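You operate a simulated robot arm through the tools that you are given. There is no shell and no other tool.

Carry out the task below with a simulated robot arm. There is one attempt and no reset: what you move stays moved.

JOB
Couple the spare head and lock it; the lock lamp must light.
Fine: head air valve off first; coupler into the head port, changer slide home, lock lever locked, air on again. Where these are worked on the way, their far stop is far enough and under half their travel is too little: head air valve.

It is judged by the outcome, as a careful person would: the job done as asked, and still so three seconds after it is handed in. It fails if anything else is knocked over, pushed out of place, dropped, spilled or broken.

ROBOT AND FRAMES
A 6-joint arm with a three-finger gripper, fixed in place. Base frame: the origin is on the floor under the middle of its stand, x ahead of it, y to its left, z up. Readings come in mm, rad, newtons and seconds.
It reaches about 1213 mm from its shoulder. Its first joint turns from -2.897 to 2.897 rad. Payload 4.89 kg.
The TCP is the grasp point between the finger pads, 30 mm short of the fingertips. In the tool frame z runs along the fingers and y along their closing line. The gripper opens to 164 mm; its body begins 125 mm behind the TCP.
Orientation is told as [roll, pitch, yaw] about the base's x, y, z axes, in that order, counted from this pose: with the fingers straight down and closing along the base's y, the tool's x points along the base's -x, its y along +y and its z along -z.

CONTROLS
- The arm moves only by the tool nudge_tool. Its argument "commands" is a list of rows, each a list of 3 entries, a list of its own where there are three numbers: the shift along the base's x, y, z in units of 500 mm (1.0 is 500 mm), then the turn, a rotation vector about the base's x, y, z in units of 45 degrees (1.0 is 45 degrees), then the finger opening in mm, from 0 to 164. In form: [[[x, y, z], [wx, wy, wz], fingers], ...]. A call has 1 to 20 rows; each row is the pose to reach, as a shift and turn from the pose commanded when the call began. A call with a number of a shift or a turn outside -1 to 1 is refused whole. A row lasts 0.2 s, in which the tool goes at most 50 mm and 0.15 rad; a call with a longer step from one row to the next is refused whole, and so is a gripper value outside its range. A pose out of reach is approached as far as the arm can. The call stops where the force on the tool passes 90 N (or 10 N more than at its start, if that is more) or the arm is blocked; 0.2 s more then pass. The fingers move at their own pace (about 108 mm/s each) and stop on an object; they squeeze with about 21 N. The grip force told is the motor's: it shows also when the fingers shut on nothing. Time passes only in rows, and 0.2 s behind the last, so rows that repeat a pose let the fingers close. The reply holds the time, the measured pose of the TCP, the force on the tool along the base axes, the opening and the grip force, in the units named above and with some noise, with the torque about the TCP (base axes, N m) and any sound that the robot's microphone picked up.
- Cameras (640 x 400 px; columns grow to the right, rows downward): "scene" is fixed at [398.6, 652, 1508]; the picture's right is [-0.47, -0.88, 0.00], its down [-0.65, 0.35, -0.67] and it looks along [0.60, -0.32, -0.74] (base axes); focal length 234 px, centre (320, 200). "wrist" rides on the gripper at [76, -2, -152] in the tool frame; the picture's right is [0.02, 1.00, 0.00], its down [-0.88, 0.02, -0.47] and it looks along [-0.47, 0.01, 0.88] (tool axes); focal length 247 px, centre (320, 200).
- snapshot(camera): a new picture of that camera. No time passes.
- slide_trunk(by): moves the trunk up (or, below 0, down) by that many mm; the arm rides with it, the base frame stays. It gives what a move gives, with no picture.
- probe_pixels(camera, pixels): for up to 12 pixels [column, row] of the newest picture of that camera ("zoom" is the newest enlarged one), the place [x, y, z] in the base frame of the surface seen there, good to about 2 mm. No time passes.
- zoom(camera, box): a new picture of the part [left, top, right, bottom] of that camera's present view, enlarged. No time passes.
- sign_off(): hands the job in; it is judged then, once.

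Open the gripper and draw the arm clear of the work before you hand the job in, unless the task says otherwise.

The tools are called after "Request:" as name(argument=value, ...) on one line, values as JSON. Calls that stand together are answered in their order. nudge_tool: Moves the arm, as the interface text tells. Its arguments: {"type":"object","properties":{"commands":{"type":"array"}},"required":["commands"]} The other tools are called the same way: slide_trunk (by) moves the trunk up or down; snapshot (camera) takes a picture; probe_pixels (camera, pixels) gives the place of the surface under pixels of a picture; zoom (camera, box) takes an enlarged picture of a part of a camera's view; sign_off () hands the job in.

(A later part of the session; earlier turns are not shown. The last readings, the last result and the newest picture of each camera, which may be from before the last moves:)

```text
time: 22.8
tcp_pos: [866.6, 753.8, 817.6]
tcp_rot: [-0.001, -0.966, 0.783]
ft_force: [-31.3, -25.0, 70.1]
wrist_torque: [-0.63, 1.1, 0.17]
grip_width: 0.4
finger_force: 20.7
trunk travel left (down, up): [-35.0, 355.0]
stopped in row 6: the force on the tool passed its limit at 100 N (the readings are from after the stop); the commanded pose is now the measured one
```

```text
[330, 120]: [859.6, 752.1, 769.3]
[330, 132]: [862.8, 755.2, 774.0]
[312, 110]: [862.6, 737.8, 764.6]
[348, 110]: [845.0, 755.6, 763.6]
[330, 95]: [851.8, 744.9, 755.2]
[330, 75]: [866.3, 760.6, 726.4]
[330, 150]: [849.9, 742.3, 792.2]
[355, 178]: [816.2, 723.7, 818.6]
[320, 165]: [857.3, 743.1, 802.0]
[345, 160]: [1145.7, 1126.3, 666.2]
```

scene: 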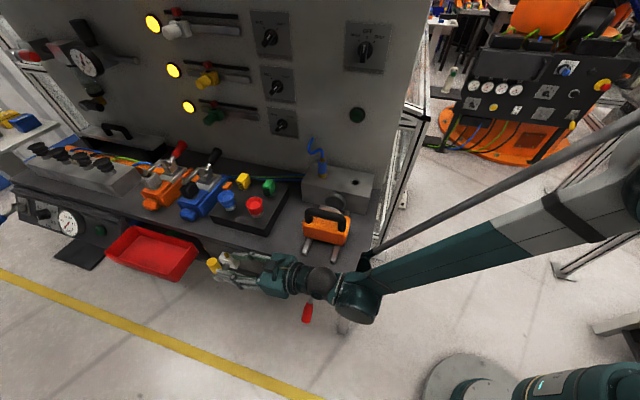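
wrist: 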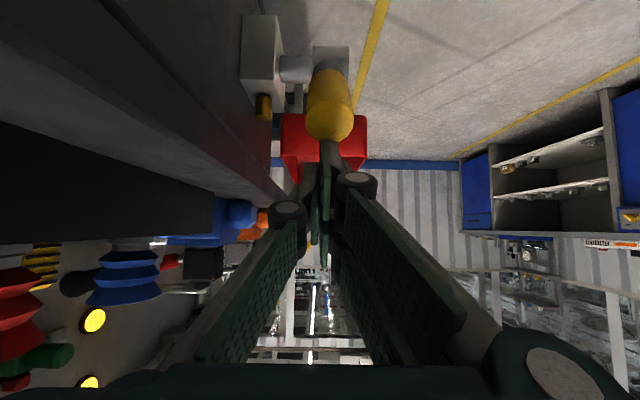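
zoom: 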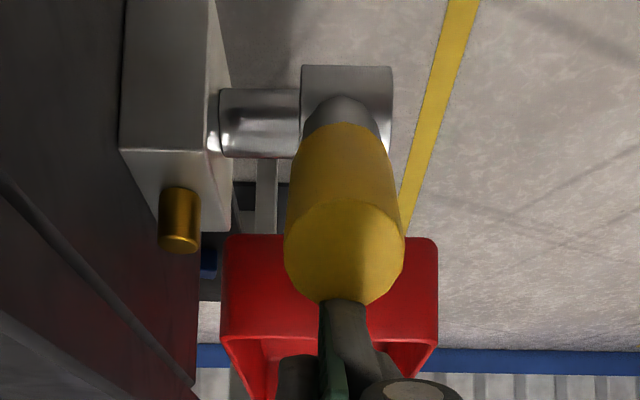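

The handle is still at ~35° with the fingertip on its end face near the upper rim. I'll lift 25 mm, tilt the fingers up 15° and advance so the finger's underside lies over the handle's upper side.

Request:
nudge_tool(commands=[[[0, 0, 0.03], [0, 0, 0], 0], [[0, 0, 0.05], [0, 0, 0], 0], [[0.01, 0.01, 0.05], [0.118, -0.118, 0], 0], [[0.0198, 0.0198, 0.05], [0.236, -0.236, 0], 0], [[0.0198, 0.0198, 0.05], [0.236, -0.236, 0], 0]])

Request:
snapshot(camera="wrist")

```text
time: 24.0
tcp_pos: [881.4, 764.9, 836.1]
tcp_rot: [0.003, -1.226, 0.779]
ft_force: [-0.6, -0.7, 0.3]
wrist_torque: [-0.01, -0.01, 0.01]
grip_width: 0.1
finger_force: 20.9
trunk travel left (down, up): [-35.0, 355.0]
```

```text
taken
```

wrist: 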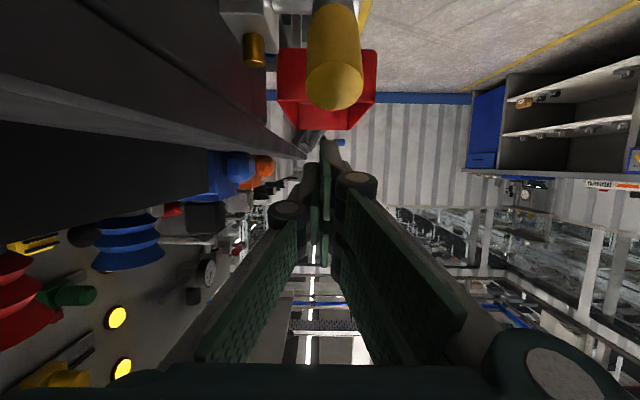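

Free of contact, fingers above the handle's upper side. I press down and back along the turning direction.

Request:
nudge_tool(commands=[[[-0.002, -0.002, -0.02], [0, 0, 0], 0], [[-0.005, -0.005, -0.034], [0, 0, 0], 0], [[-0.01, -0.01, -0.048], [0, 0, 0], 0], [[-0.015, -0.015, -0.062], [0, 0, 0], 0], [[-0.02, -0.02, -0.076], [0, 0, 0], 0], [[-0.026, -0.026, -0.092], [0, 0, 0], 0], [[-0.032, -0.032, -0.108], [0, 0, 0], 0]])

Request:
snapshot(camera="wrist")

Request:
zoom(camera="scene", box=[180, 220, 400, 340])

```text
time: 25.6
tcp_pos: [861.8, 749.6, 780.2]
tcp_rot: [0.002, -1.226, 0.779]
ft_force: [-0.6, -0.4, 0.2]
wrist_torque: [-0.03, 0.02, 0.0]
grip_width: 0.0
finger_force: 21.4
trunk travel left (down, up): [-35.0, 355.0]
```

```text
taken
```

wrist: 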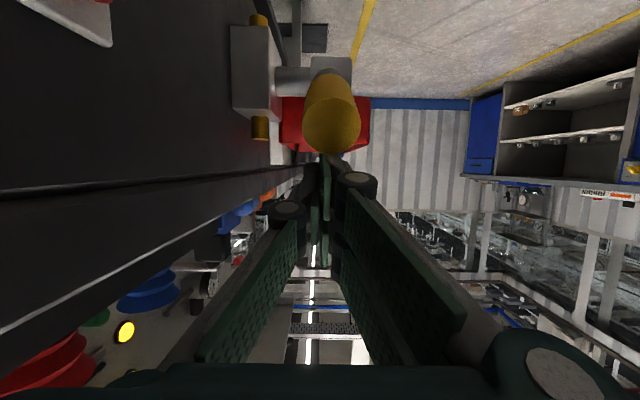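

```text
2.91 times, centred on (290, 280) of scene
```

zoom: 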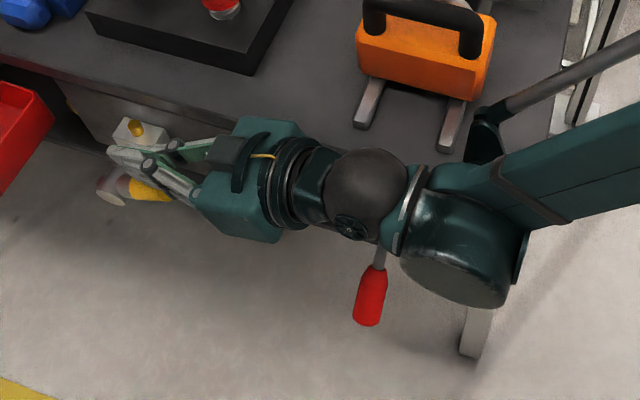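

The handle moved down without stalling. I continue pressing to its far stop.

Request:
nudge_tool(commands=[[[-0.003, -0.003, -0.014], [0, 0, 0], 0], [[-0.006, -0.006, -0.028], [0, 0, 0], 0], [[-0.008, -0.008, -0.042], [0, 0, 0], 0], [[-0.01, -0.01, -0.054], [0, 0, 0], 0], [[-0.01, -0.01, -0.066], [0, 0, 0], 0]])

Request:
snapshot(camera="wrist")

Request:
zoom(camera="scene", box=[180, 220, 400, 340])

```text
time: 26.8
tcp_pos: [856.6, 744.9, 746.3]
tcp_rot: [0.0, -1.227, 0.778]
ft_force: [0.0, 0.2, 0.0]
wrist_torque: [-0.03, 0.02, 0.03]
grip_width: 0.0
finger_force: 21.0
trunk travel left (down, up): [-35.0, 355.0]
```

```text
taken
```

wrist: 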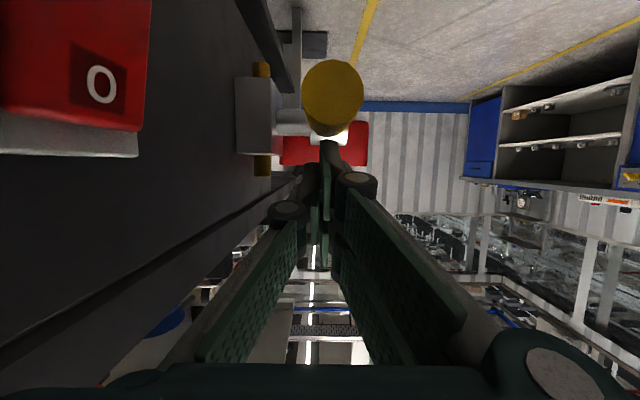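

```text
2.91 times, centred on (290, 280) of scene
```

zoom: 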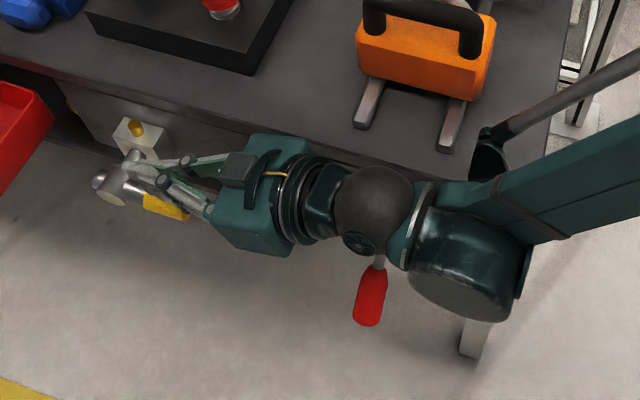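

The handle end now faces the camera at (332,98), so it is near horizontal. I'll probe its end face to compute the angle.

Request:
probe_pixels(camera="wrist", pixels=[[332, 98], [332, 68], [332, 125], [310, 98], [354, 98], [340, 140], [328, 150]])

Request:
probe_pixels(camera="zoom", pixels=[[165, 205], [180, 212], [130, 190], [105, 193], [100, 178], [368, 262], [350, 215], [400, 250]])

```text
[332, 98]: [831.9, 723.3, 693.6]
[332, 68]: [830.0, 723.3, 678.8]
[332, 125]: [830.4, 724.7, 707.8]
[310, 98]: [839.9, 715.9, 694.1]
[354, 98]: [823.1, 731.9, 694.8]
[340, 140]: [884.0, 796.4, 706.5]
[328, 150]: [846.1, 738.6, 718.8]
```

```text
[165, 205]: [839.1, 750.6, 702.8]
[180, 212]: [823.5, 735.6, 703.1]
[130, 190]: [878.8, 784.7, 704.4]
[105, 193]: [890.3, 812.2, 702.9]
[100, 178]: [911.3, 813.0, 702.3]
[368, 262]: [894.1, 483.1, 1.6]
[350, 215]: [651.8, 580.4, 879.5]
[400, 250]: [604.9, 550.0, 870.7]
```

The handle end face is vertical with its centre at z≈693.5, i.e. essentially 90°. I'll press a little more to be sure it is on its stop.

Request:
nudge_tool(commands=[[[0, 0, -0.006], [0, 0, 0], 0], [[0, 0, -0.012], [0, 0, 0], 0], [[0, 0, -0.018], [0, 0, 0], 0], [[0, 0, -0.024], [0, 0, 0], 0]])

Request:
probe_pixels(camera="scene", pixels=[[229, 287], [233, 289]])

Request:
snapshot(camera="wrist")

```text
time: 27.8
tcp_pos: [857.7, 743.9, 740.7]
tcp_rot: [0.003, -1.232, 0.778]
ft_force: [6.3, 13.9, 69.1]
wrist_torque: [1.5, -0.74, 0.08]
grip_width: 0.0
finger_force: 21.0
trunk travel left (down, up): [-35.0, 355.0]
```

```text
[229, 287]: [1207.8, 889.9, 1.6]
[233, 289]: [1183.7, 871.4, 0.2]
```

```text
taken
```

wrist: 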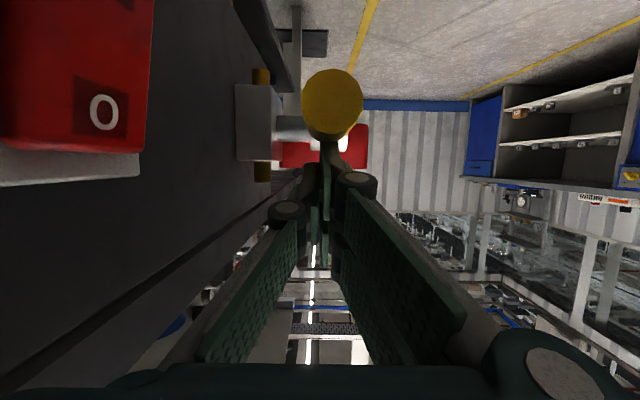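

69 N against the push at the same height: the valve handle is on its far stop (air off). Now I lift off straight up by raising the trunk 200 mm, which also suits the coupler work.

Request:
slide_trunk(by=200)

Request:
snapshot(camera="wrist")

Request:
zoom(camera="scene", box=[180, 120, 400, 320])

```text
time: 30.0
tcp_pos: [856.7, 744.5, 935.0]
tcp_rot: [0.002, -1.224, 0.778]
ft_force: [0.0, -1.0, -0.3]
wrist_torque: [-0.02, -0.02, 0.0]
grip_width: 0.1
finger_force: 21.0
trunk travel left (down, up): [-235.0, 155.0]
```

```text
taken
```

wrist: 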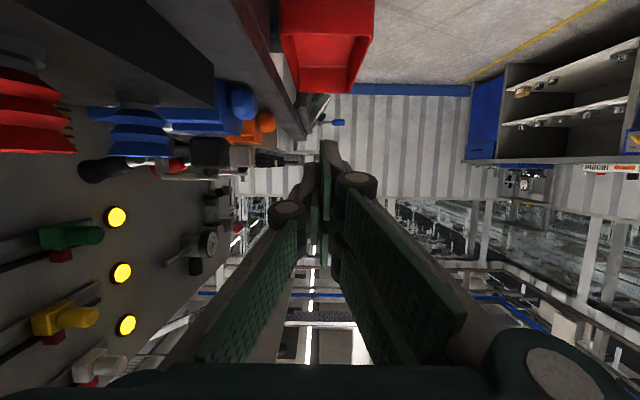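

```text
2.00 times, centred on (290, 220) of scene
```

zoom: 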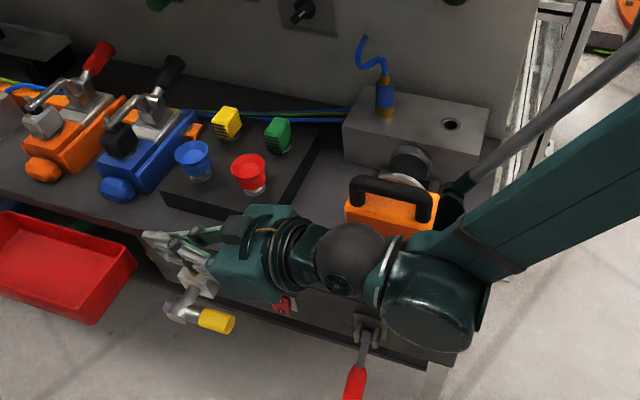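

The valve handle stays horizontal at (208,318). Now I measure the coupler and hose from the scene view.

Request:
zoom(camera="scene", box=[295, 130, 365, 195])

```text
6.15 times, centred on (330, 162) of scene
```

zoom: 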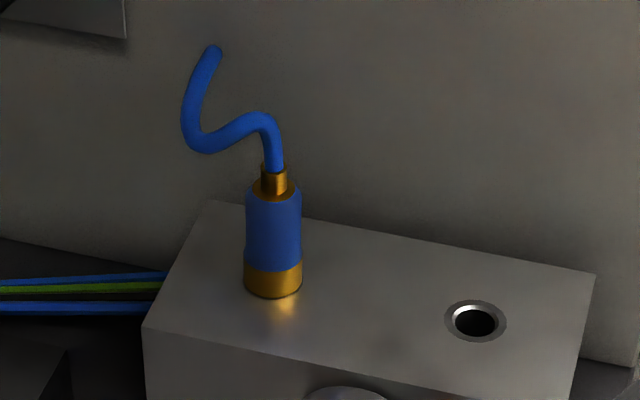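

Request:
probe_pixels(camera="zoom", pixels=[[272, 280], [272, 240], [272, 200], [273, 183], [273, 150], [262, 118], [235, 130], [205, 145], [187, 115], [200, 75], [212, 52], [272, 297]])

Request:
probe_pixels(camera="zoom", pixels=[[248, 240], [298, 240], [450, 320], [500, 320], [475, 303], [475, 340], [475, 322], [215, 203], [590, 275], [146, 330]])

```text
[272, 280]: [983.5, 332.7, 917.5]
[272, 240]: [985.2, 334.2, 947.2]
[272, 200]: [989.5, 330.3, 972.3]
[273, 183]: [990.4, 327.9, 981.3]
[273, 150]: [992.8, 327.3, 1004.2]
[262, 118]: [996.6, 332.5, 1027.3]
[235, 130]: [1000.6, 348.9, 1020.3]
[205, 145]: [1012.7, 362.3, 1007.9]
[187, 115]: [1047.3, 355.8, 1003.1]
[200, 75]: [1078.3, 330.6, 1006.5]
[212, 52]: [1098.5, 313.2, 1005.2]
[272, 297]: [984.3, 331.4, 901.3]
```

```text
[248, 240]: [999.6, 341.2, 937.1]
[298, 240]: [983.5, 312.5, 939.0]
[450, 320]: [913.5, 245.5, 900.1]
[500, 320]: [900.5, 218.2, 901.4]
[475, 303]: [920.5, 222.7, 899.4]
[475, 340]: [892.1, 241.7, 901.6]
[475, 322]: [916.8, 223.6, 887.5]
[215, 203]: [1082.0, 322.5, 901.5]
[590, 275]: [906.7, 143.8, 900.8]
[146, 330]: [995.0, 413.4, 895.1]
```

The hose runs from the coupler top (z≈985) up to z≈1027, then left and back to the wall at about (1098,313,1005). I'll approach the coupler with fingers along +x, 20° below horizontal, staying under the hose; first I back off up and away.

Request:
nudge_tool(commands=[[[-0.02, -0.02, 0.06], [0, 0, 0], 0], [[-0.05, -0.06, 0.13], [0, 0, 0], 0], [[-0.09, -0.11, 0.19], [0, 0, 0], 20], [[-0.14, -0.17, 0.25], [0, 0, 0], 40], [[-0.19, -0.23, 0.31], [0, 0, 0], 70], [[-0.24, -0.285, 0.37], [0, 0, 0], 70], [[-0.28, -0.33, 0.41], [0, 0, 0], 70], [[-0.314, -0.368, 0.43], [0, 0, 0], 70]])

Request:
snapshot(camera="scene")

```text
time: 31.8
tcp_pos: [701.4, 559.2, 1149.9]
tcp_rot: [0.001, -1.223, 0.781]
ft_force: [1.5, 0.1, -1.0]
wrist_torque: [0.04, -0.01, 0.01]
grip_width: 70.0
finger_force: 0.0
trunk travel left (down, up): [-235.0, 155.0]
```

```text
taken
```

scene: 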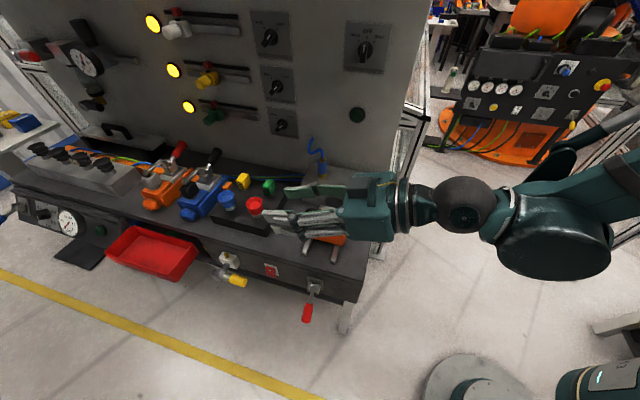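

Clear of everything at z 1150. Now I turn the tool 45° so the fingers point along +x and shift to about (760,325,1090).

Request:
nudge_tool(commands=[[[0.02, -0.078, -0.02], [0, 0, -0.167], 70], [[0.04, -0.156, -0.04], [0, 0, -0.333], 70], [[0.06, -0.234, -0.06], [0, 0, -0.5], 70], [[0.08, -0.312, -0.08], [0, 0, -0.667], 70], [[0.1, -0.39, -0.1], [0, 0, -0.833], 70], [[0.118, -0.468, -0.12], [0, 0, -0.995], 70]])

Request:
snapshot(camera="wrist")

Request:
snapshot(camera="scene")

```text
time: 33.2
tcp_pos: [760.7, 323.9, 1090.6]
tcp_rot: [0.003, -1.225, -0.003]
ft_force: [-0.1, 0.9, 0.9]
wrist_torque: [-0.04, -0.03, -0.07]
grip_width: 70.1
finger_force: 0.1
trunk travel left (down, up): [-235.0, 155.0]
```

```text
taken
```

wrist: 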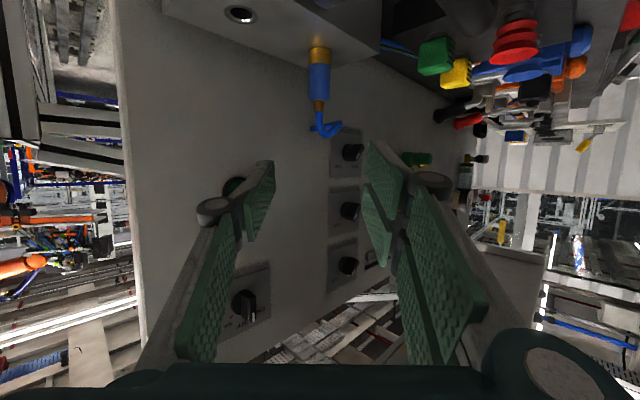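

```text
taken
```

scene: 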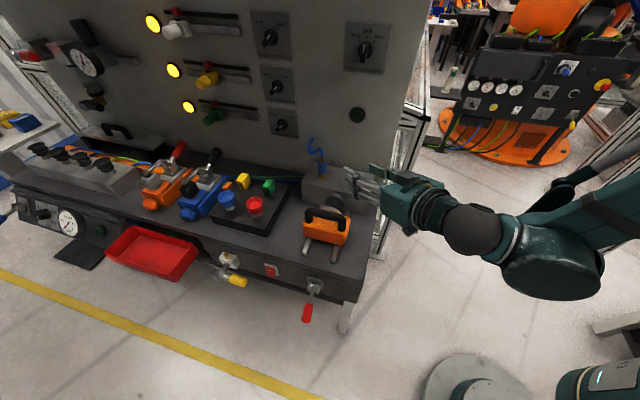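

The upside-down wrist view shows the coupler at (319,80) and the free port at (240,14). I'll probe both for exact positions.

Request:
probe_pixels(camera="wrist", pixels=[[319, 80], [310, 80], [329, 80], [319, 55], [319, 100], [319, 106], [319, 130], [240, 14], [225, 14], [255, 14], [240, 6], [240, 22]])

Request:
zoom(camera="wrist", box=[200, 0, 400, 150])

```text
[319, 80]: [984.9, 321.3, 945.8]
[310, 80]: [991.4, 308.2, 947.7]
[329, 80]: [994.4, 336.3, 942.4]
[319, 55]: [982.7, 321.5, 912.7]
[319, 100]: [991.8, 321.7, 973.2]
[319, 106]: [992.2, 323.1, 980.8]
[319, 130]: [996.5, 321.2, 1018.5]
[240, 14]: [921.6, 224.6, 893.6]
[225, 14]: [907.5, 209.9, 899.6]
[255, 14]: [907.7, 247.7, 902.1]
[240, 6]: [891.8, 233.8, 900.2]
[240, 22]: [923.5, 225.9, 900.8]
```

```text
2.67 times, centred on (300, 75) of wrist
```

zoom: 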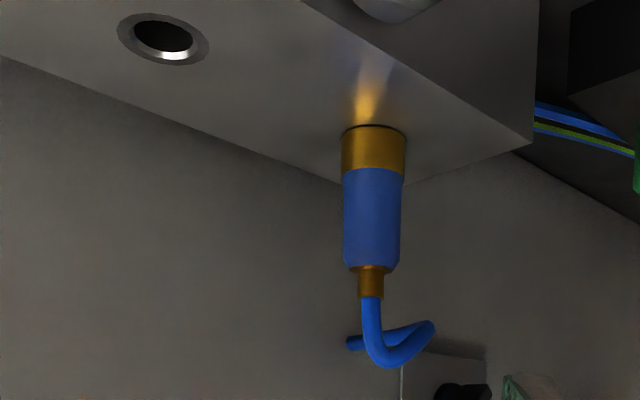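

I want the hole and coupler axis more exactly, so I'll enlarge each and probe their rims.

Request:
zoom(camera="wrist", box=[210, 0, 270, 36])

Request:
probe_pixels(camera="zoom", pixels=[[155, 140], [505, 140], [320, 55], [320, 245], [210, 90], [430, 90], [210, 210], [430, 210], [240, 140], [420, 140], [320, 100], [320, 205]])

```text
10.67 times, centred on (240, 18) of wrist
```

zoom: 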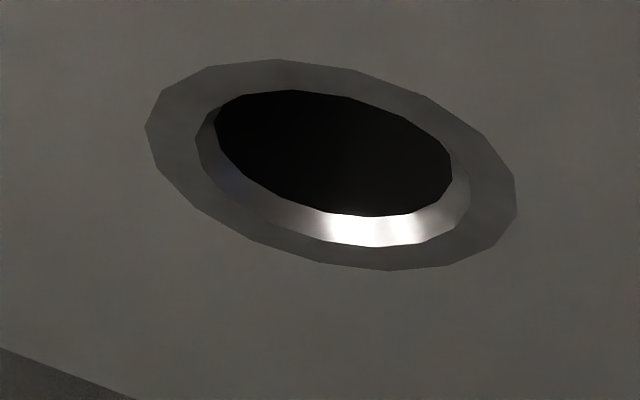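

```text
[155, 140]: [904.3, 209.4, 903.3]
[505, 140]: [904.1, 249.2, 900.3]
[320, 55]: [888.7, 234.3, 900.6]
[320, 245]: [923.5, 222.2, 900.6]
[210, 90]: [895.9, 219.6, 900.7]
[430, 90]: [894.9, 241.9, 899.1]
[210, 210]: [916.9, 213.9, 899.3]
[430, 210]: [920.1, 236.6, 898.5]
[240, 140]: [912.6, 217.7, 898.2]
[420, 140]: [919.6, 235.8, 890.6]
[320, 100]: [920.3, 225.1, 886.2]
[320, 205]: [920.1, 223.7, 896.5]
```

Request:
zoom(camera="wrist", box=[295, 36, 345, 66])

Request:
probe_pixels(camera="zoom", pixels=[[320, 200], [180, 200], [450, 200], [320, 130], [200, 130], [440, 130], [320, 300], [150, 150], [490, 150], [320, 350]])

```text
12.80 times, centred on (320, 51) of wrist
```

zoom: 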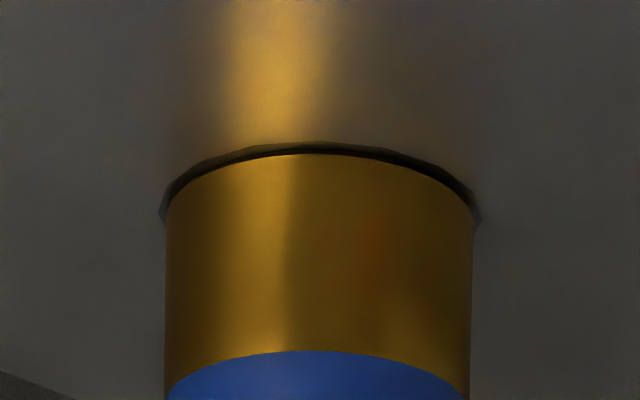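

```text
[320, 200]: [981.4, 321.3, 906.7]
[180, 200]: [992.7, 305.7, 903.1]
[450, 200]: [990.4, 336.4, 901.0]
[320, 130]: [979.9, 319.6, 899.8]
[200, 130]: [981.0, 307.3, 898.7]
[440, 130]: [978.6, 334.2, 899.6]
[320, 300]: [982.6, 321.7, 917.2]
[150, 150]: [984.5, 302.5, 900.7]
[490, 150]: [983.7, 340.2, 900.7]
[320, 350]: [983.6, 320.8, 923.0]
```

Coupler axis ≈ (999.3,321.1), hole ≈ (908.3,228.8), i.e. 130 mm along the bench. Before approaching I need the fingers' width, so I'll probe their pad corners.

Request:
zoom(camera="wrist", box=[190, 120, 470, 300])

Request:
probe_pixels(camera="wrist", pixels=[[372, 145], [403, 170], [402, 205], [372, 178], [366, 190], [383, 215], [381, 262], [364, 230], [270, 165], [252, 190], [248, 232], [272, 205]])

```text
2.22 times, centred on (330, 210) of wrist
```

zoom: 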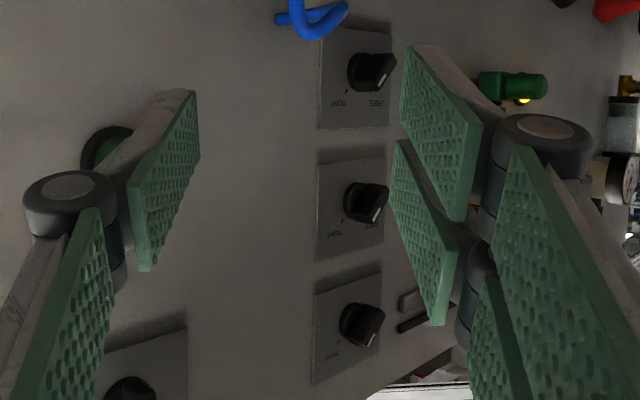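

```text
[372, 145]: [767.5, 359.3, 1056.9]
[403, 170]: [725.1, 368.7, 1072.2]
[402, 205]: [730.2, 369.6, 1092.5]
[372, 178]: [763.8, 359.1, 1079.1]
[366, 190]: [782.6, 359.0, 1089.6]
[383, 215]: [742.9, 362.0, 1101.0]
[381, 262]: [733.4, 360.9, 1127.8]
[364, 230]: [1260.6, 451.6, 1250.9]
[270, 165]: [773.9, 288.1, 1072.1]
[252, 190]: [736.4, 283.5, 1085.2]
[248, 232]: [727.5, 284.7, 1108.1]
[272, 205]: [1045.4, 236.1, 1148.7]
```

The pads span only ±31 mm across, so gripping at z≈948 clears both the block (900) and the hose (≥997). I move to the pre-grasp point (893,321,985).

Request:
nudge_tool(commands=[[[0.053, -0.001, -0.042], [0, 0, 0], 70], [[0.106, -0.002, -0.084], [0, 0, 0], 70], [[0.159, -0.003, -0.127], [0, 0, 0], 70], [[0.212, -0.004, -0.169], [0, 0, 0], 70], [[0.2656, -0.0054, -0.2112], [0, 0, 0], 70]])

Request:
snapshot(camera="wrist")

Request:
zoom(camera="scene", box=[270, 120, 450, 270])

```text
time: 34.4
tcp_pos: [892.4, 324.4, 984.3]
tcp_rot: [0.003, -1.226, -0.003]
ft_force: [-1.3, -0.4, 0.8]
wrist_torque: [0.03, 0.03, 0.01]
grip_width: 70.1
finger_force: 0.2
trunk travel left (down, up): [-235.0, 155.0]
```

```text
taken
```

wrist: 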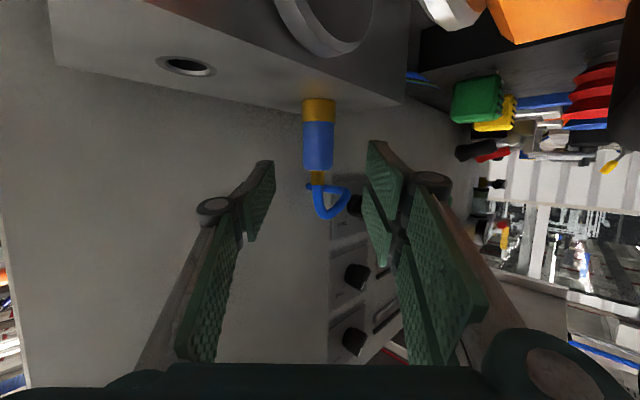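

```text
2.67 times, centred on (360, 195) of scene
```

zoom: 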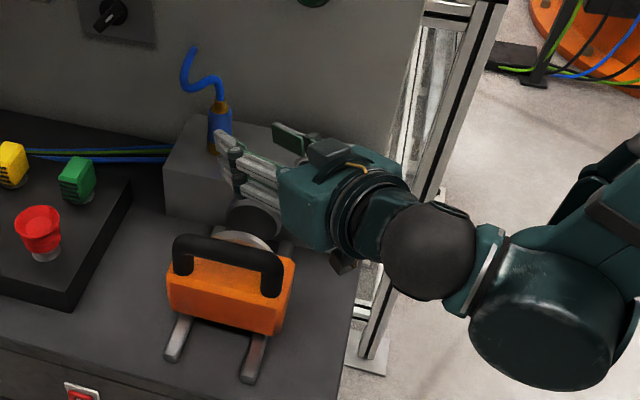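

Pre-grasp reached. I'll re-probe the coupler from this nearer view and compare with the TCP's y.

Request:
probe_pixels(camera="wrist", pixels=[[305, 145], [318, 145], [332, 145], [318, 110], [304, 110], [335, 110], [318, 165], [318, 178], [325, 217], [345, 195], [310, 188], [186, 66]])

```text
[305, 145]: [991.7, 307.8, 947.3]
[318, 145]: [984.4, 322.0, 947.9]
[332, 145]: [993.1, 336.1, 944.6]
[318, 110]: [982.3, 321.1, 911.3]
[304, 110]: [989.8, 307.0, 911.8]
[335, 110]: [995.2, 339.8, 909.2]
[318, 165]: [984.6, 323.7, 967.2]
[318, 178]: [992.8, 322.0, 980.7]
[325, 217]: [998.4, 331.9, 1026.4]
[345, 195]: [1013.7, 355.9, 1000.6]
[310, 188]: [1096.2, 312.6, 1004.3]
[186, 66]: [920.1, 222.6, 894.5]
```

The coupler is about 1 mm to the side of the finger centre. I advance along the finger direction to straddle it at z≈948.

Request:
nudge_tool(commands=[[[0.04, -0.001, -0.014], [0, 0, 0], 70], [[0.08, -0.002, -0.028], [0, 0, 0], 70], [[0.115, -0.0024, -0.0405], [0, 0, 0], 70], [[0.15, -0.0024, -0.053], [0, 0, 0], 70], [[0.18, -0.0024, -0.0635], [0, 0, 0], 70], [[0.208, -0.0024, -0.073], [0, 0, 0], 70]])

Request:
snapshot(camera="wrist")

Request:
zoom(camera="scene", box=[270, 120, 450, 270])

```text
time: 35.8
tcp_pos: [998.6, 322.4, 947.6]
tcp_rot: [0.003, -1.224, -0.006]
ft_force: [-0.1, 0.7, 1.5]
wrist_torque: [0.0, 0.01, 0.05]
grip_width: 70.3
finger_force: 0.1
trunk travel left (down, up): [-235.0, 155.0]
```

```text
taken
```

wrist: 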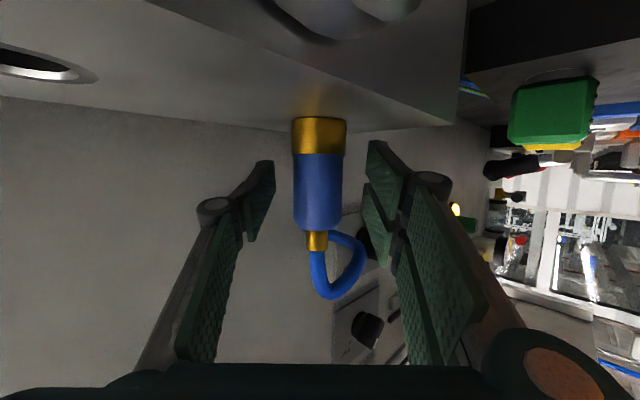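

```text
2.67 times, centred on (360, 195) of scene
```

zoom: 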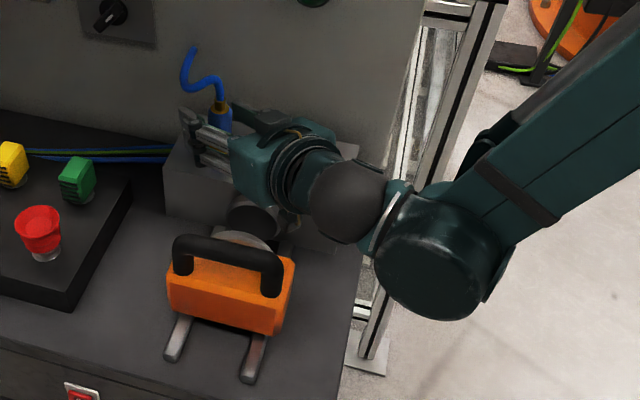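

The coupler is centred between the pads; I close the fingers on it.

Request:
nudge_tool(commands=[[[0, 0, 0], [0, 0, 0], 40], [[0, 0, 0], [0, 0, 0], 20], [[0, 0, 0], [0, 0, 0], 10], [[0, 0, 0], [0, 0, 0], 10]])

Request:
snapshot(camera="wrist")

```text
time: 36.8
tcp_pos: [997.7, 323.8, 948.6]
tcp_rot: [0.005, -1.224, -0.002]
ft_force: [1.9, 1.5, 5.1]
wrist_torque: [0.21, -0.14, -0.02]
grip_width: 33.6
finger_force: 21.0
trunk travel left (down, up): [-235.0, 155.0]
```

```text
taken
```

wrist: 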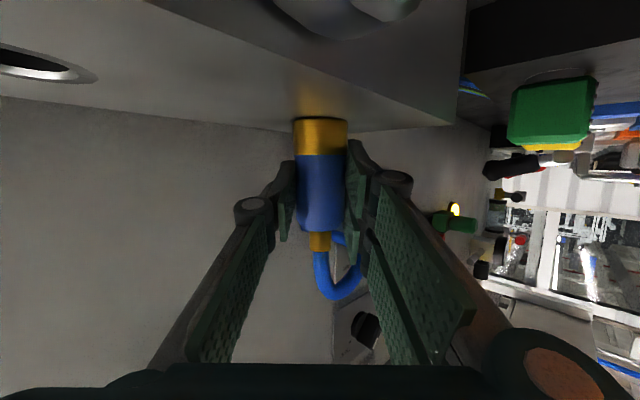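

Gripped at 33.6 mm with little side force. I lift it slowly and watch whether it comes out of its parking hole.

Request:
nudge_tool(commands=[[[0, 0, 0.01], [0, 0, 0], 10], [[0, 0, 0.02], [0, 0, 0], 10], [[0, 0, 0.03], [0, 0, 0], 10], [[0, 0, 0.045], [0, 0, 0], 10], [[0, 0, 0.06], [0, 0, 0], 10]])

Request:
snapshot(camera="wrist")

Request:
zoom(camera="scene", box=[280, 120, 400, 220])

```text
time: 38.0
tcp_pos: [998.3, 322.7, 978.2]
tcp_rot: [0.0, -1.223, -0.001]
ft_force: [0.3, 0.1, -2.5]
wrist_torque: [0.02, -0.02, -0.01]
grip_width: 33.9
finger_force: 21.2
trunk travel left (down, up): [-235.0, 155.0]
```

```text
taken
```

wrist: 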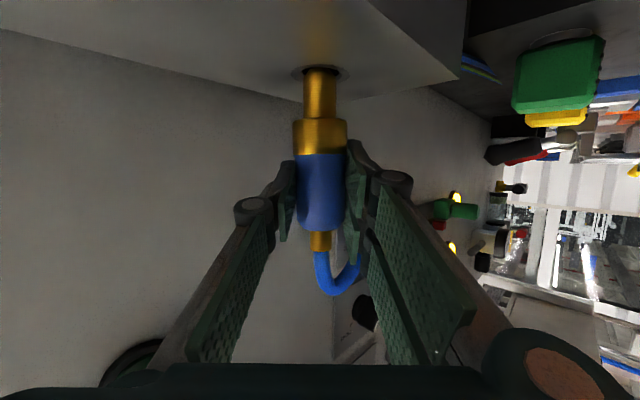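

```text
4.00 times, centred on (340, 170) of scene
```

zoom: 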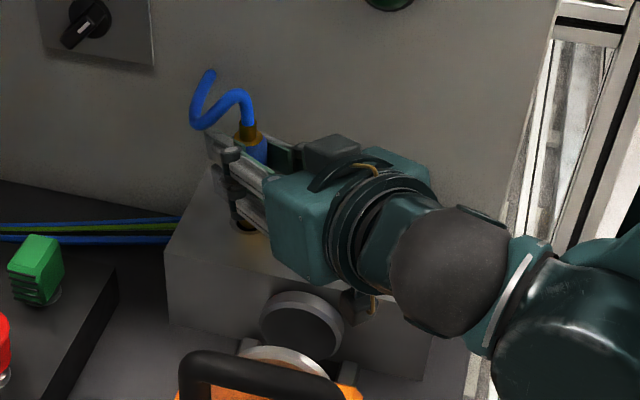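

The coupler rises with a brass plug below it at (320,90). I lift further until the plug is clear.

Request:
nudge_tool(commands=[[[0, 0, 0.02], [0, 0, 0], 10], [[0, 0, 0.04], [0, 0, 0], 10], [[0, 0, 0.06], [0, 0, 0], 10], [[0, 0, 0.08], [0, 0, 0], 10]])

Request:
snapshot(camera="wrist")

Request:
zoom(camera="scene", box=[280, 120, 400, 220])

```text
time: 39.0
tcp_pos: [998.6, 323.3, 1018.1]
tcp_rot: [0.003, -1.225, -0.004]
ft_force: [1.6, 0.4, -2.1]
wrist_torque: [0.01, -0.01, -0.01]
grip_width: 33.7
finger_force: 21.0
trunk travel left (down, up): [-235.0, 155.0]
```

```text
taken
```

wrist: 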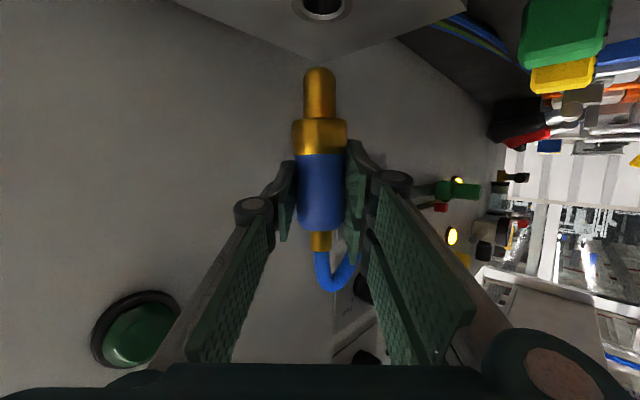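

```text
4.00 times, centred on (340, 170) of scene
```

zoom: 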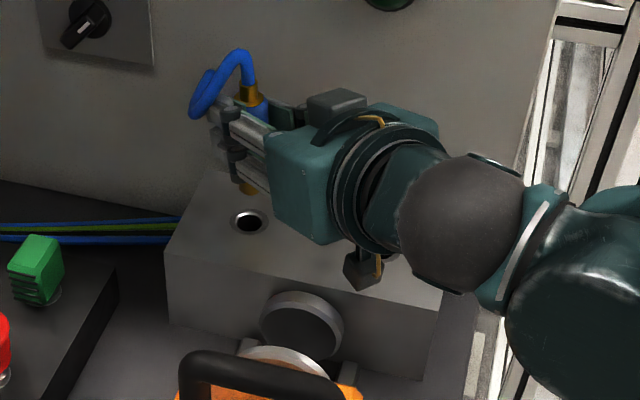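

The plug is clear of the parking hole (seen at (322,5)). I move 130 mm along the bench to the head port at this height.

Request:
nudge_tool(commands=[[[-0.037, -0.037, 0], [0, 0, 0], 10], [[-0.074, -0.074, 0], [0, 0, 0], 10], [[-0.11, -0.11, 0], [0, 0, 0], 10], [[-0.147, -0.147, 0], [0, 0, 0], 10], [[-0.1834, -0.1834, 0], [0, 0, 0], 10]])

Request:
snapshot(camera="wrist")

Request:
zoom(camera="scene", box=[280, 120, 400, 220])

```text
time: 40.2
tcp_pos: [903.8, 231.0, 1017.3]
tcp_rot: [0.001, -1.225, -0.002]
ft_force: [0.7, 0.8, -2.5]
wrist_torque: [0.0, -0.02, -0.1]
grip_width: 33.8
finger_force: 20.7
trunk travel left (down, up): [-235.0, 155.0]
```

```text
taken
```

wrist: 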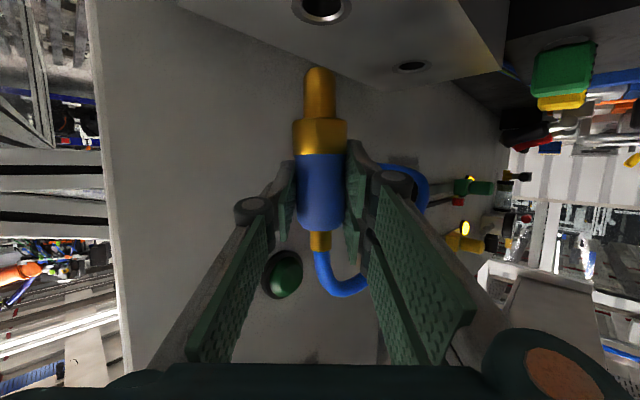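

```text
4.00 times, centred on (340, 170) of scene
```

zoom: 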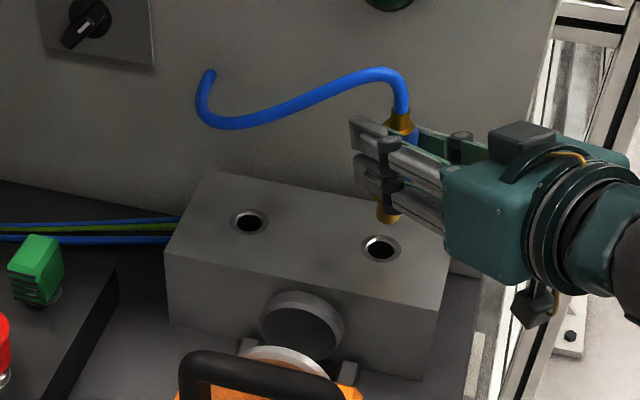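

The plug hangs just above the port (scene zoom (382,245)). I'll zoom in and probe the plug and the port rim to check alignment before lowering.

Request:
zoom(camera="wrist", box=[270, 0, 370, 120])

Request:
probe_pixels(camera="wrist", pixels=[[320, 90], [307, 90], [334, 90], [320, 72], [320, 130], [296, 135], [345, 135], [294, 5], [350, 5], [322, 22], [320, 104], [320, 190]])

```text
3.33 times, centred on (320, 60) of wrist
```

zoom: 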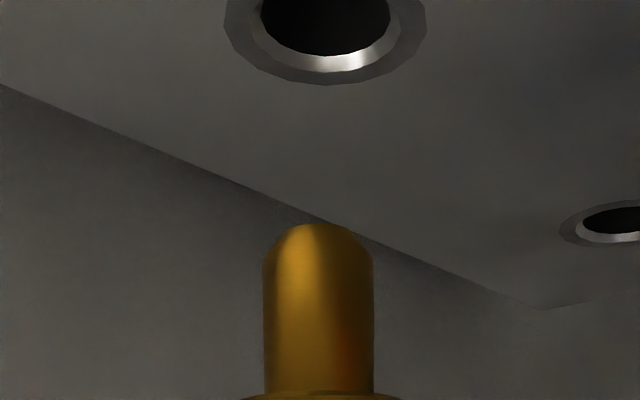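

```text
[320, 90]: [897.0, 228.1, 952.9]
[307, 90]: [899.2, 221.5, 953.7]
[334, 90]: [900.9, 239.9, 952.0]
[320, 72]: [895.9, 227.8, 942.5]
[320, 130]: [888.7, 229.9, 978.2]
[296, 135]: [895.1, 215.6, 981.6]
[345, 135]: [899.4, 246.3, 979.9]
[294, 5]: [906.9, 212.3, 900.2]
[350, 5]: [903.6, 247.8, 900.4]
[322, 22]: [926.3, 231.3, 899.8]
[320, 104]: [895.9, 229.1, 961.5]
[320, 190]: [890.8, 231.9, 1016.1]
```

Matching this view to the one above the parking hole, sideways alignment agrees, but the port is ~3 mm further in x. I shift +3 mm and lower 20 mm, then look again.

Request:
nudge_tool(commands=[[[0.006, 0.0005, 0], [0, 0, 0], 10], [[0.006, 0.0005, -0.02], [0, 0, 0], 10], [[0.006, 0.0005, -0.04], [0, 0, 0], 10], [[0.006, 0.0005, -0.04], [0, 0, 0], 10]])

Request:
snapshot(camera="wrist")

Request:
zoom(camera="wrist", box=[270, 0, 370, 120])

Request:
zoom(camera="scene", box=[330, 150, 390, 200])

```text
time: 41.2
tcp_pos: [908.1, 232.3, 997.3]
tcp_rot: [0.001, -1.224, -0.004]
ft_force: [-0.5, -0.2, -1.8]
wrist_torque: [0.01, 0.01, 0.02]
grip_width: 33.5
finger_force: 20.8
trunk travel left (down, up): [-235.0, 155.0]
```

```text
taken
```

wrist: 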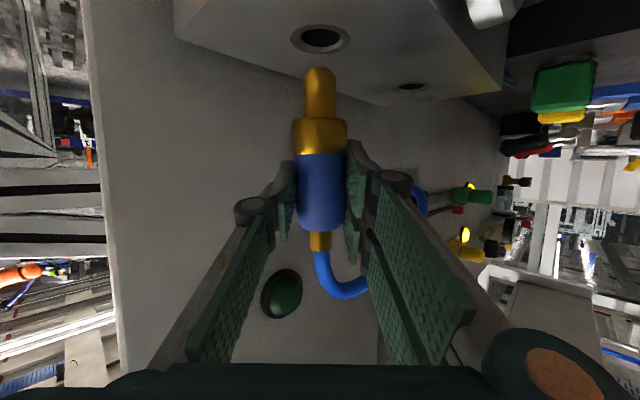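

```text
3.33 times, centred on (320, 60) of wrist
```

zoom: 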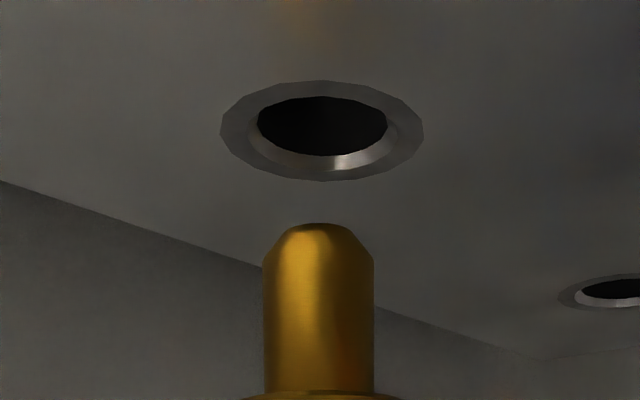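

```text
8.00 times, centred on (360, 175) of scene
```

zoom: 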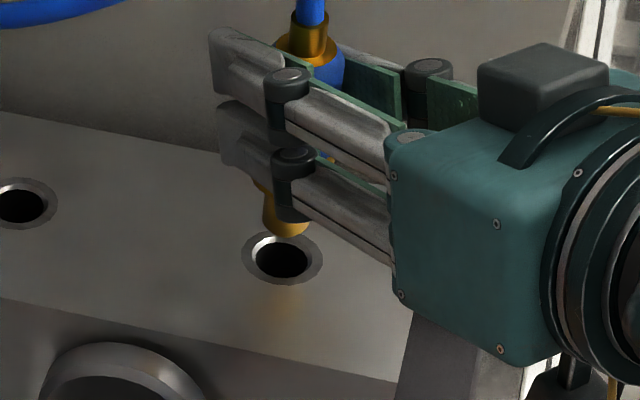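

Both views agree the port is about 2 mm further in +x than the plug. I correct that and lower 30 mm so the plug tip enters the rim, checking the force.

Request:
nudge_tool(commands=[[[0.004, 0.0008, 0], [0, 0, 0], 10], [[0.004, 0.0008, -0.012], [0, 0, 0], 10], [[0.004, 0.0008, -0.024], [0, 0, 0], 10], [[0.004, 0.0008, -0.036], [0, 0, 0], 10], [[0.004, 0.0008, -0.048], [0, 0, 0], 10], [[0.004, 0.0008, -0.056], [0, 0, 0], 10]])

Request:
zoom(camera="wrist", box=[270, 0, 370, 120])

Request:
zoom(camera="scene", box=[330, 150, 390, 200])

```text
time: 42.6
tcp_pos: [912.0, 231.6, 971.2]
tcp_rot: [0.002, -1.221, -0.003]
ft_force: [-7.3, -1.4, -1.7]
wrist_torque: [-0.04, 0.54, -0.05]
grip_width: 33.8
finger_force: 21.1
trunk travel left (down, up): [-235.0, 155.0]
```

```text
3.33 times, centred on (320, 60) of wrist
```

zoom: 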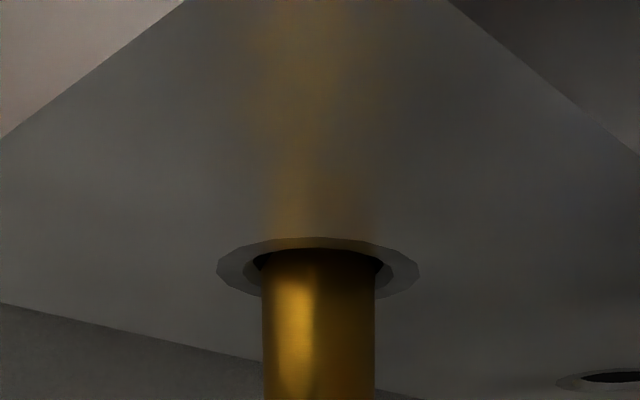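

```text
8.00 times, centred on (360, 175) of scene
```

zoom: 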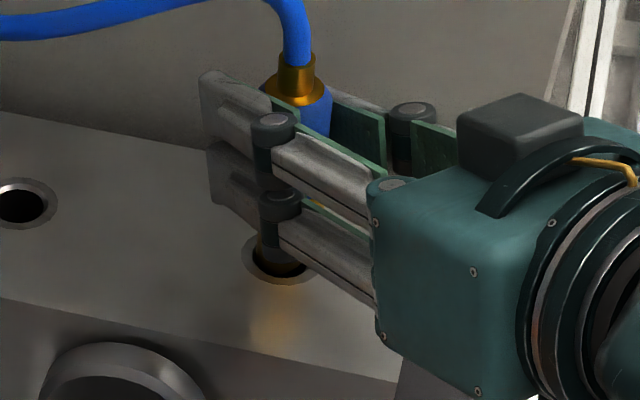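

The tip is inside the port with a small −x reaction (7 N), meaning the plug leans on the far side. I ease back 2 mm and lower the remaining ~23 mm.

Request:
nudge_tool(commands=[[[-0.003, 0, 0], [0, 0, 0], 10], [[-0.0045, 0, -0.01], [0, 0, 0], 10], [[-0.0045, 0, -0.02], [0, 0, 0], 10], [[-0.0045, 0, -0.03], [0, 0, 0], 10], [[-0.0045, 0, -0.04], [0, 0, 0], 10], [[-0.0045, 0, -0.046], [0, 0, 0], 10]])

Request:
snapshot(camera="wrist")

Request:
zoom(camera="wrist", box=[270, 40, 370, 160])

```text
time: 44.0
tcp_pos: [919.8, 236.4, 962.2]
tcp_rot: [0.001, -1.222, -0.003]
ft_force: [-2.8, -10.6, -1.0]
wrist_torque: [-0.69, 0.19, 0.1]
grip_width: 34.3
finger_force: 21.1
out of reach, approached as far as the arm can: row 2, 3, 4, 5, 6
trunk travel left (down, up): [-235.0, 155.0]
```

```text
taken
```

wrist: 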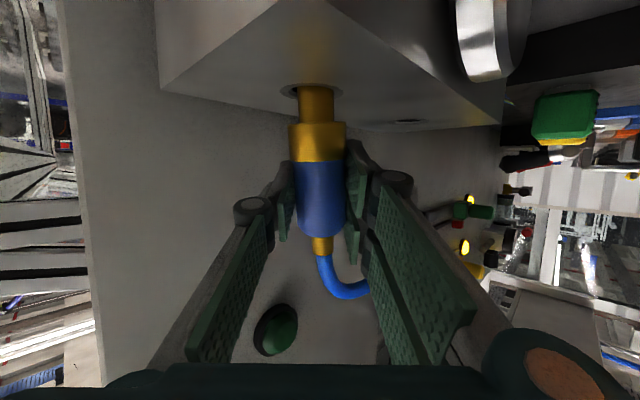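

```text
3.33 times, centred on (320, 100) of wrist
```

zoom: 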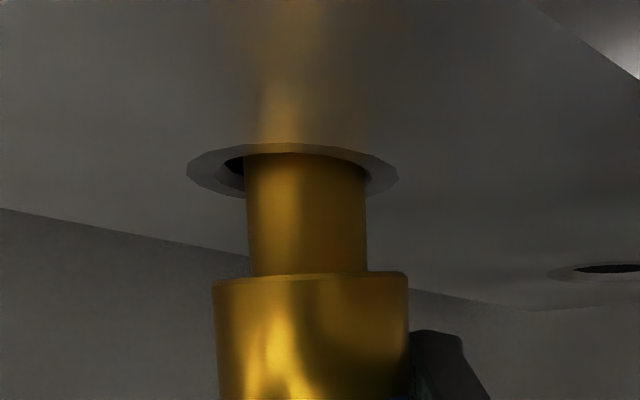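

The arm ran into a joint limit and drifted (+8 mm x) with the plug partly in the port. I move back up to the last good pose, then will use the trunk to lower straight down instead.

Request:
nudge_tool(commands=[[[-0.006, -0.003, 0.007], [0, 0, 0], 10], [[-0.012, -0.006, 0.014], [0, 0, 0], 10], [[-0.018, -0.0095, 0.02], [0, 0, 0], 10], [[-0.018, -0.0095, 0.02], [0, 0, 0], 10]])

Request:
zoom(camera="wrist", box=[270, 0, 370, 120])

Request:
snapshot(camera="scene")

```text
time: 45.0
tcp_pos: [912.7, 232.2, 971.5]
tcp_rot: [0.002, -1.222, -0.004]
ft_force: [5.1, -2.2, -1.7]
wrist_torque: [-0.15, -0.36, 0.04]
grip_width: 33.0
finger_force: 21.0
trunk travel left (down, up): [-235.0, 155.0]
```

```text
3.33 times, centred on (320, 60) of wrist
```

zoom: 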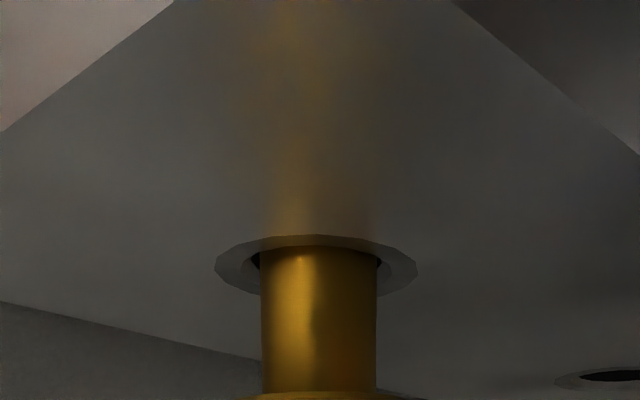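

```text
taken
```

scene: 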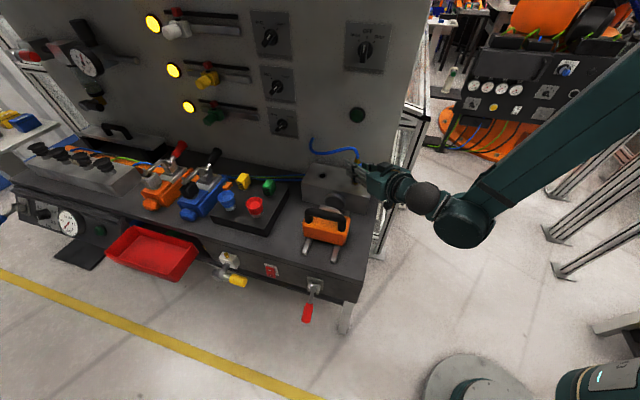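

Back at the good pose with only 5 N in +x (plug leaning on the near side). I'll shift +1.5 mm and lower with the trunk by 12 mm, then check.

Request:
nudge_tool(commands=[[[0.003, 0, 0], [0, 0, 0], 10], [[0.003, 0, 0], [0, 0, 0], 10]])

Request:
slide_trunk(by=-12)

Request:
zoom(camera="wrist", box=[270, 0, 370, 120])

Request:
zoom(camera="scene", box=[330, 140, 390, 200])

```text
time: 45.6
tcp_pos: [913.2, 232.8, 970.8]
tcp_rot: [0.002, -1.225, -0.004]
ft_force: [0.1, 0.1, -2.0]
wrist_torque: [-0.04, 0.01, -0.02]
grip_width: 33.1
finger_force: 21.0
trunk travel left (down, up): [-235.0, 155.0]
```

```text
time: 46.2
tcp_pos: [912.0, 231.9, 959.5]
tcp_rot: [0.001, -1.224, -0.004]
ft_force: [0.1, 0.6, -1.1]
wrist_torque: [0.02, -0.01, 0.03]
grip_width: 33.0
finger_force: 20.9
trunk travel left (down, up): [-223.0, 167.0]
```

```text
3.33 times, centred on (320, 60) of wrist
```

zoom: 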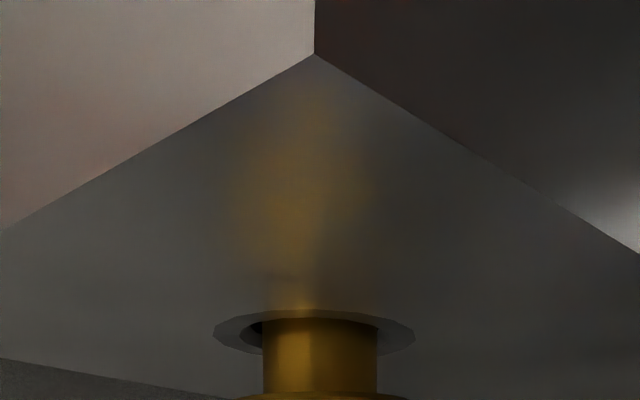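

```text
6.67 times, centred on (360, 170) of scene
```

zoom: 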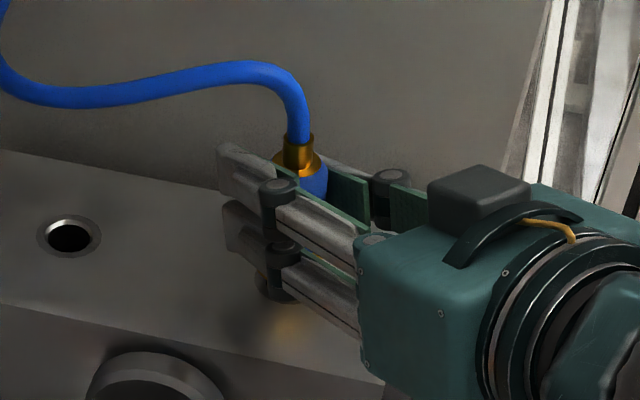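

No side force and the plug is sliding in. I lower another 9 mm.

Request:
slide_trunk(by=-9)

Request:
zoom(camera="wrist", box=[270, 40, 370, 160])

```text
time: 46.8
tcp_pos: [913.7, 230.5, 949.7]
tcp_rot: [0.001, -1.224, -0.003]
ft_force: [-0.4, -0.8, -10.3]
wrist_torque: [0.0, 0.02, 0.01]
grip_width: 33.2
finger_force: 21.1
trunk travel left (down, up): [-214.0, 176.0]
```

```text
3.33 times, centred on (320, 100) of wrist
```

zoom: 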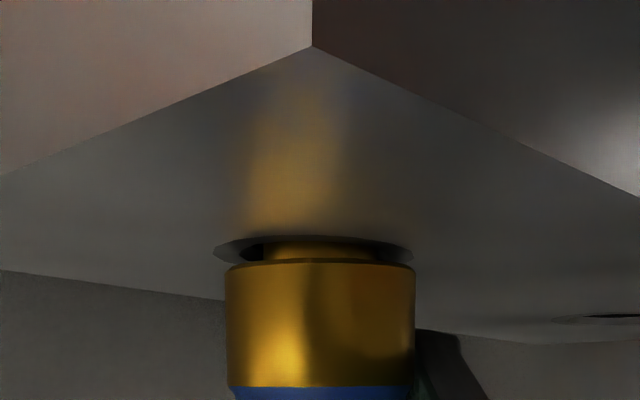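

A small gap remains under the collar (zoom row ~250) and there is now a −10 N pull, perhaps the port's catch. I lower another 5 mm.

Request:
slide_trunk(by=-5)

Request:
zoom(camera="wrist", box=[270, 40, 370, 160])

```text
time: 47.3
tcp_pos: [913.2, 232.8, 946.6]
tcp_rot: [0.001, -1.225, -0.002]
ft_force: [-1.0, -0.8, 13.2]
wrist_torque: [0.19, -0.16, 0.01]
grip_width: 33.3
finger_force: 21.2
trunk travel left (down, up): [-209.0, 181.0]
```

```text
3.33 times, centred on (320, 100) of wrist
```

zoom: 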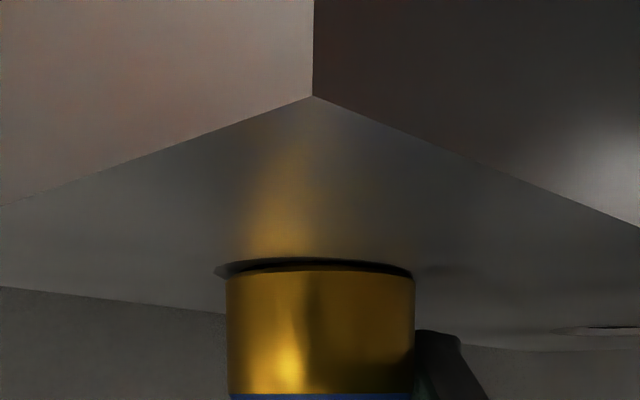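

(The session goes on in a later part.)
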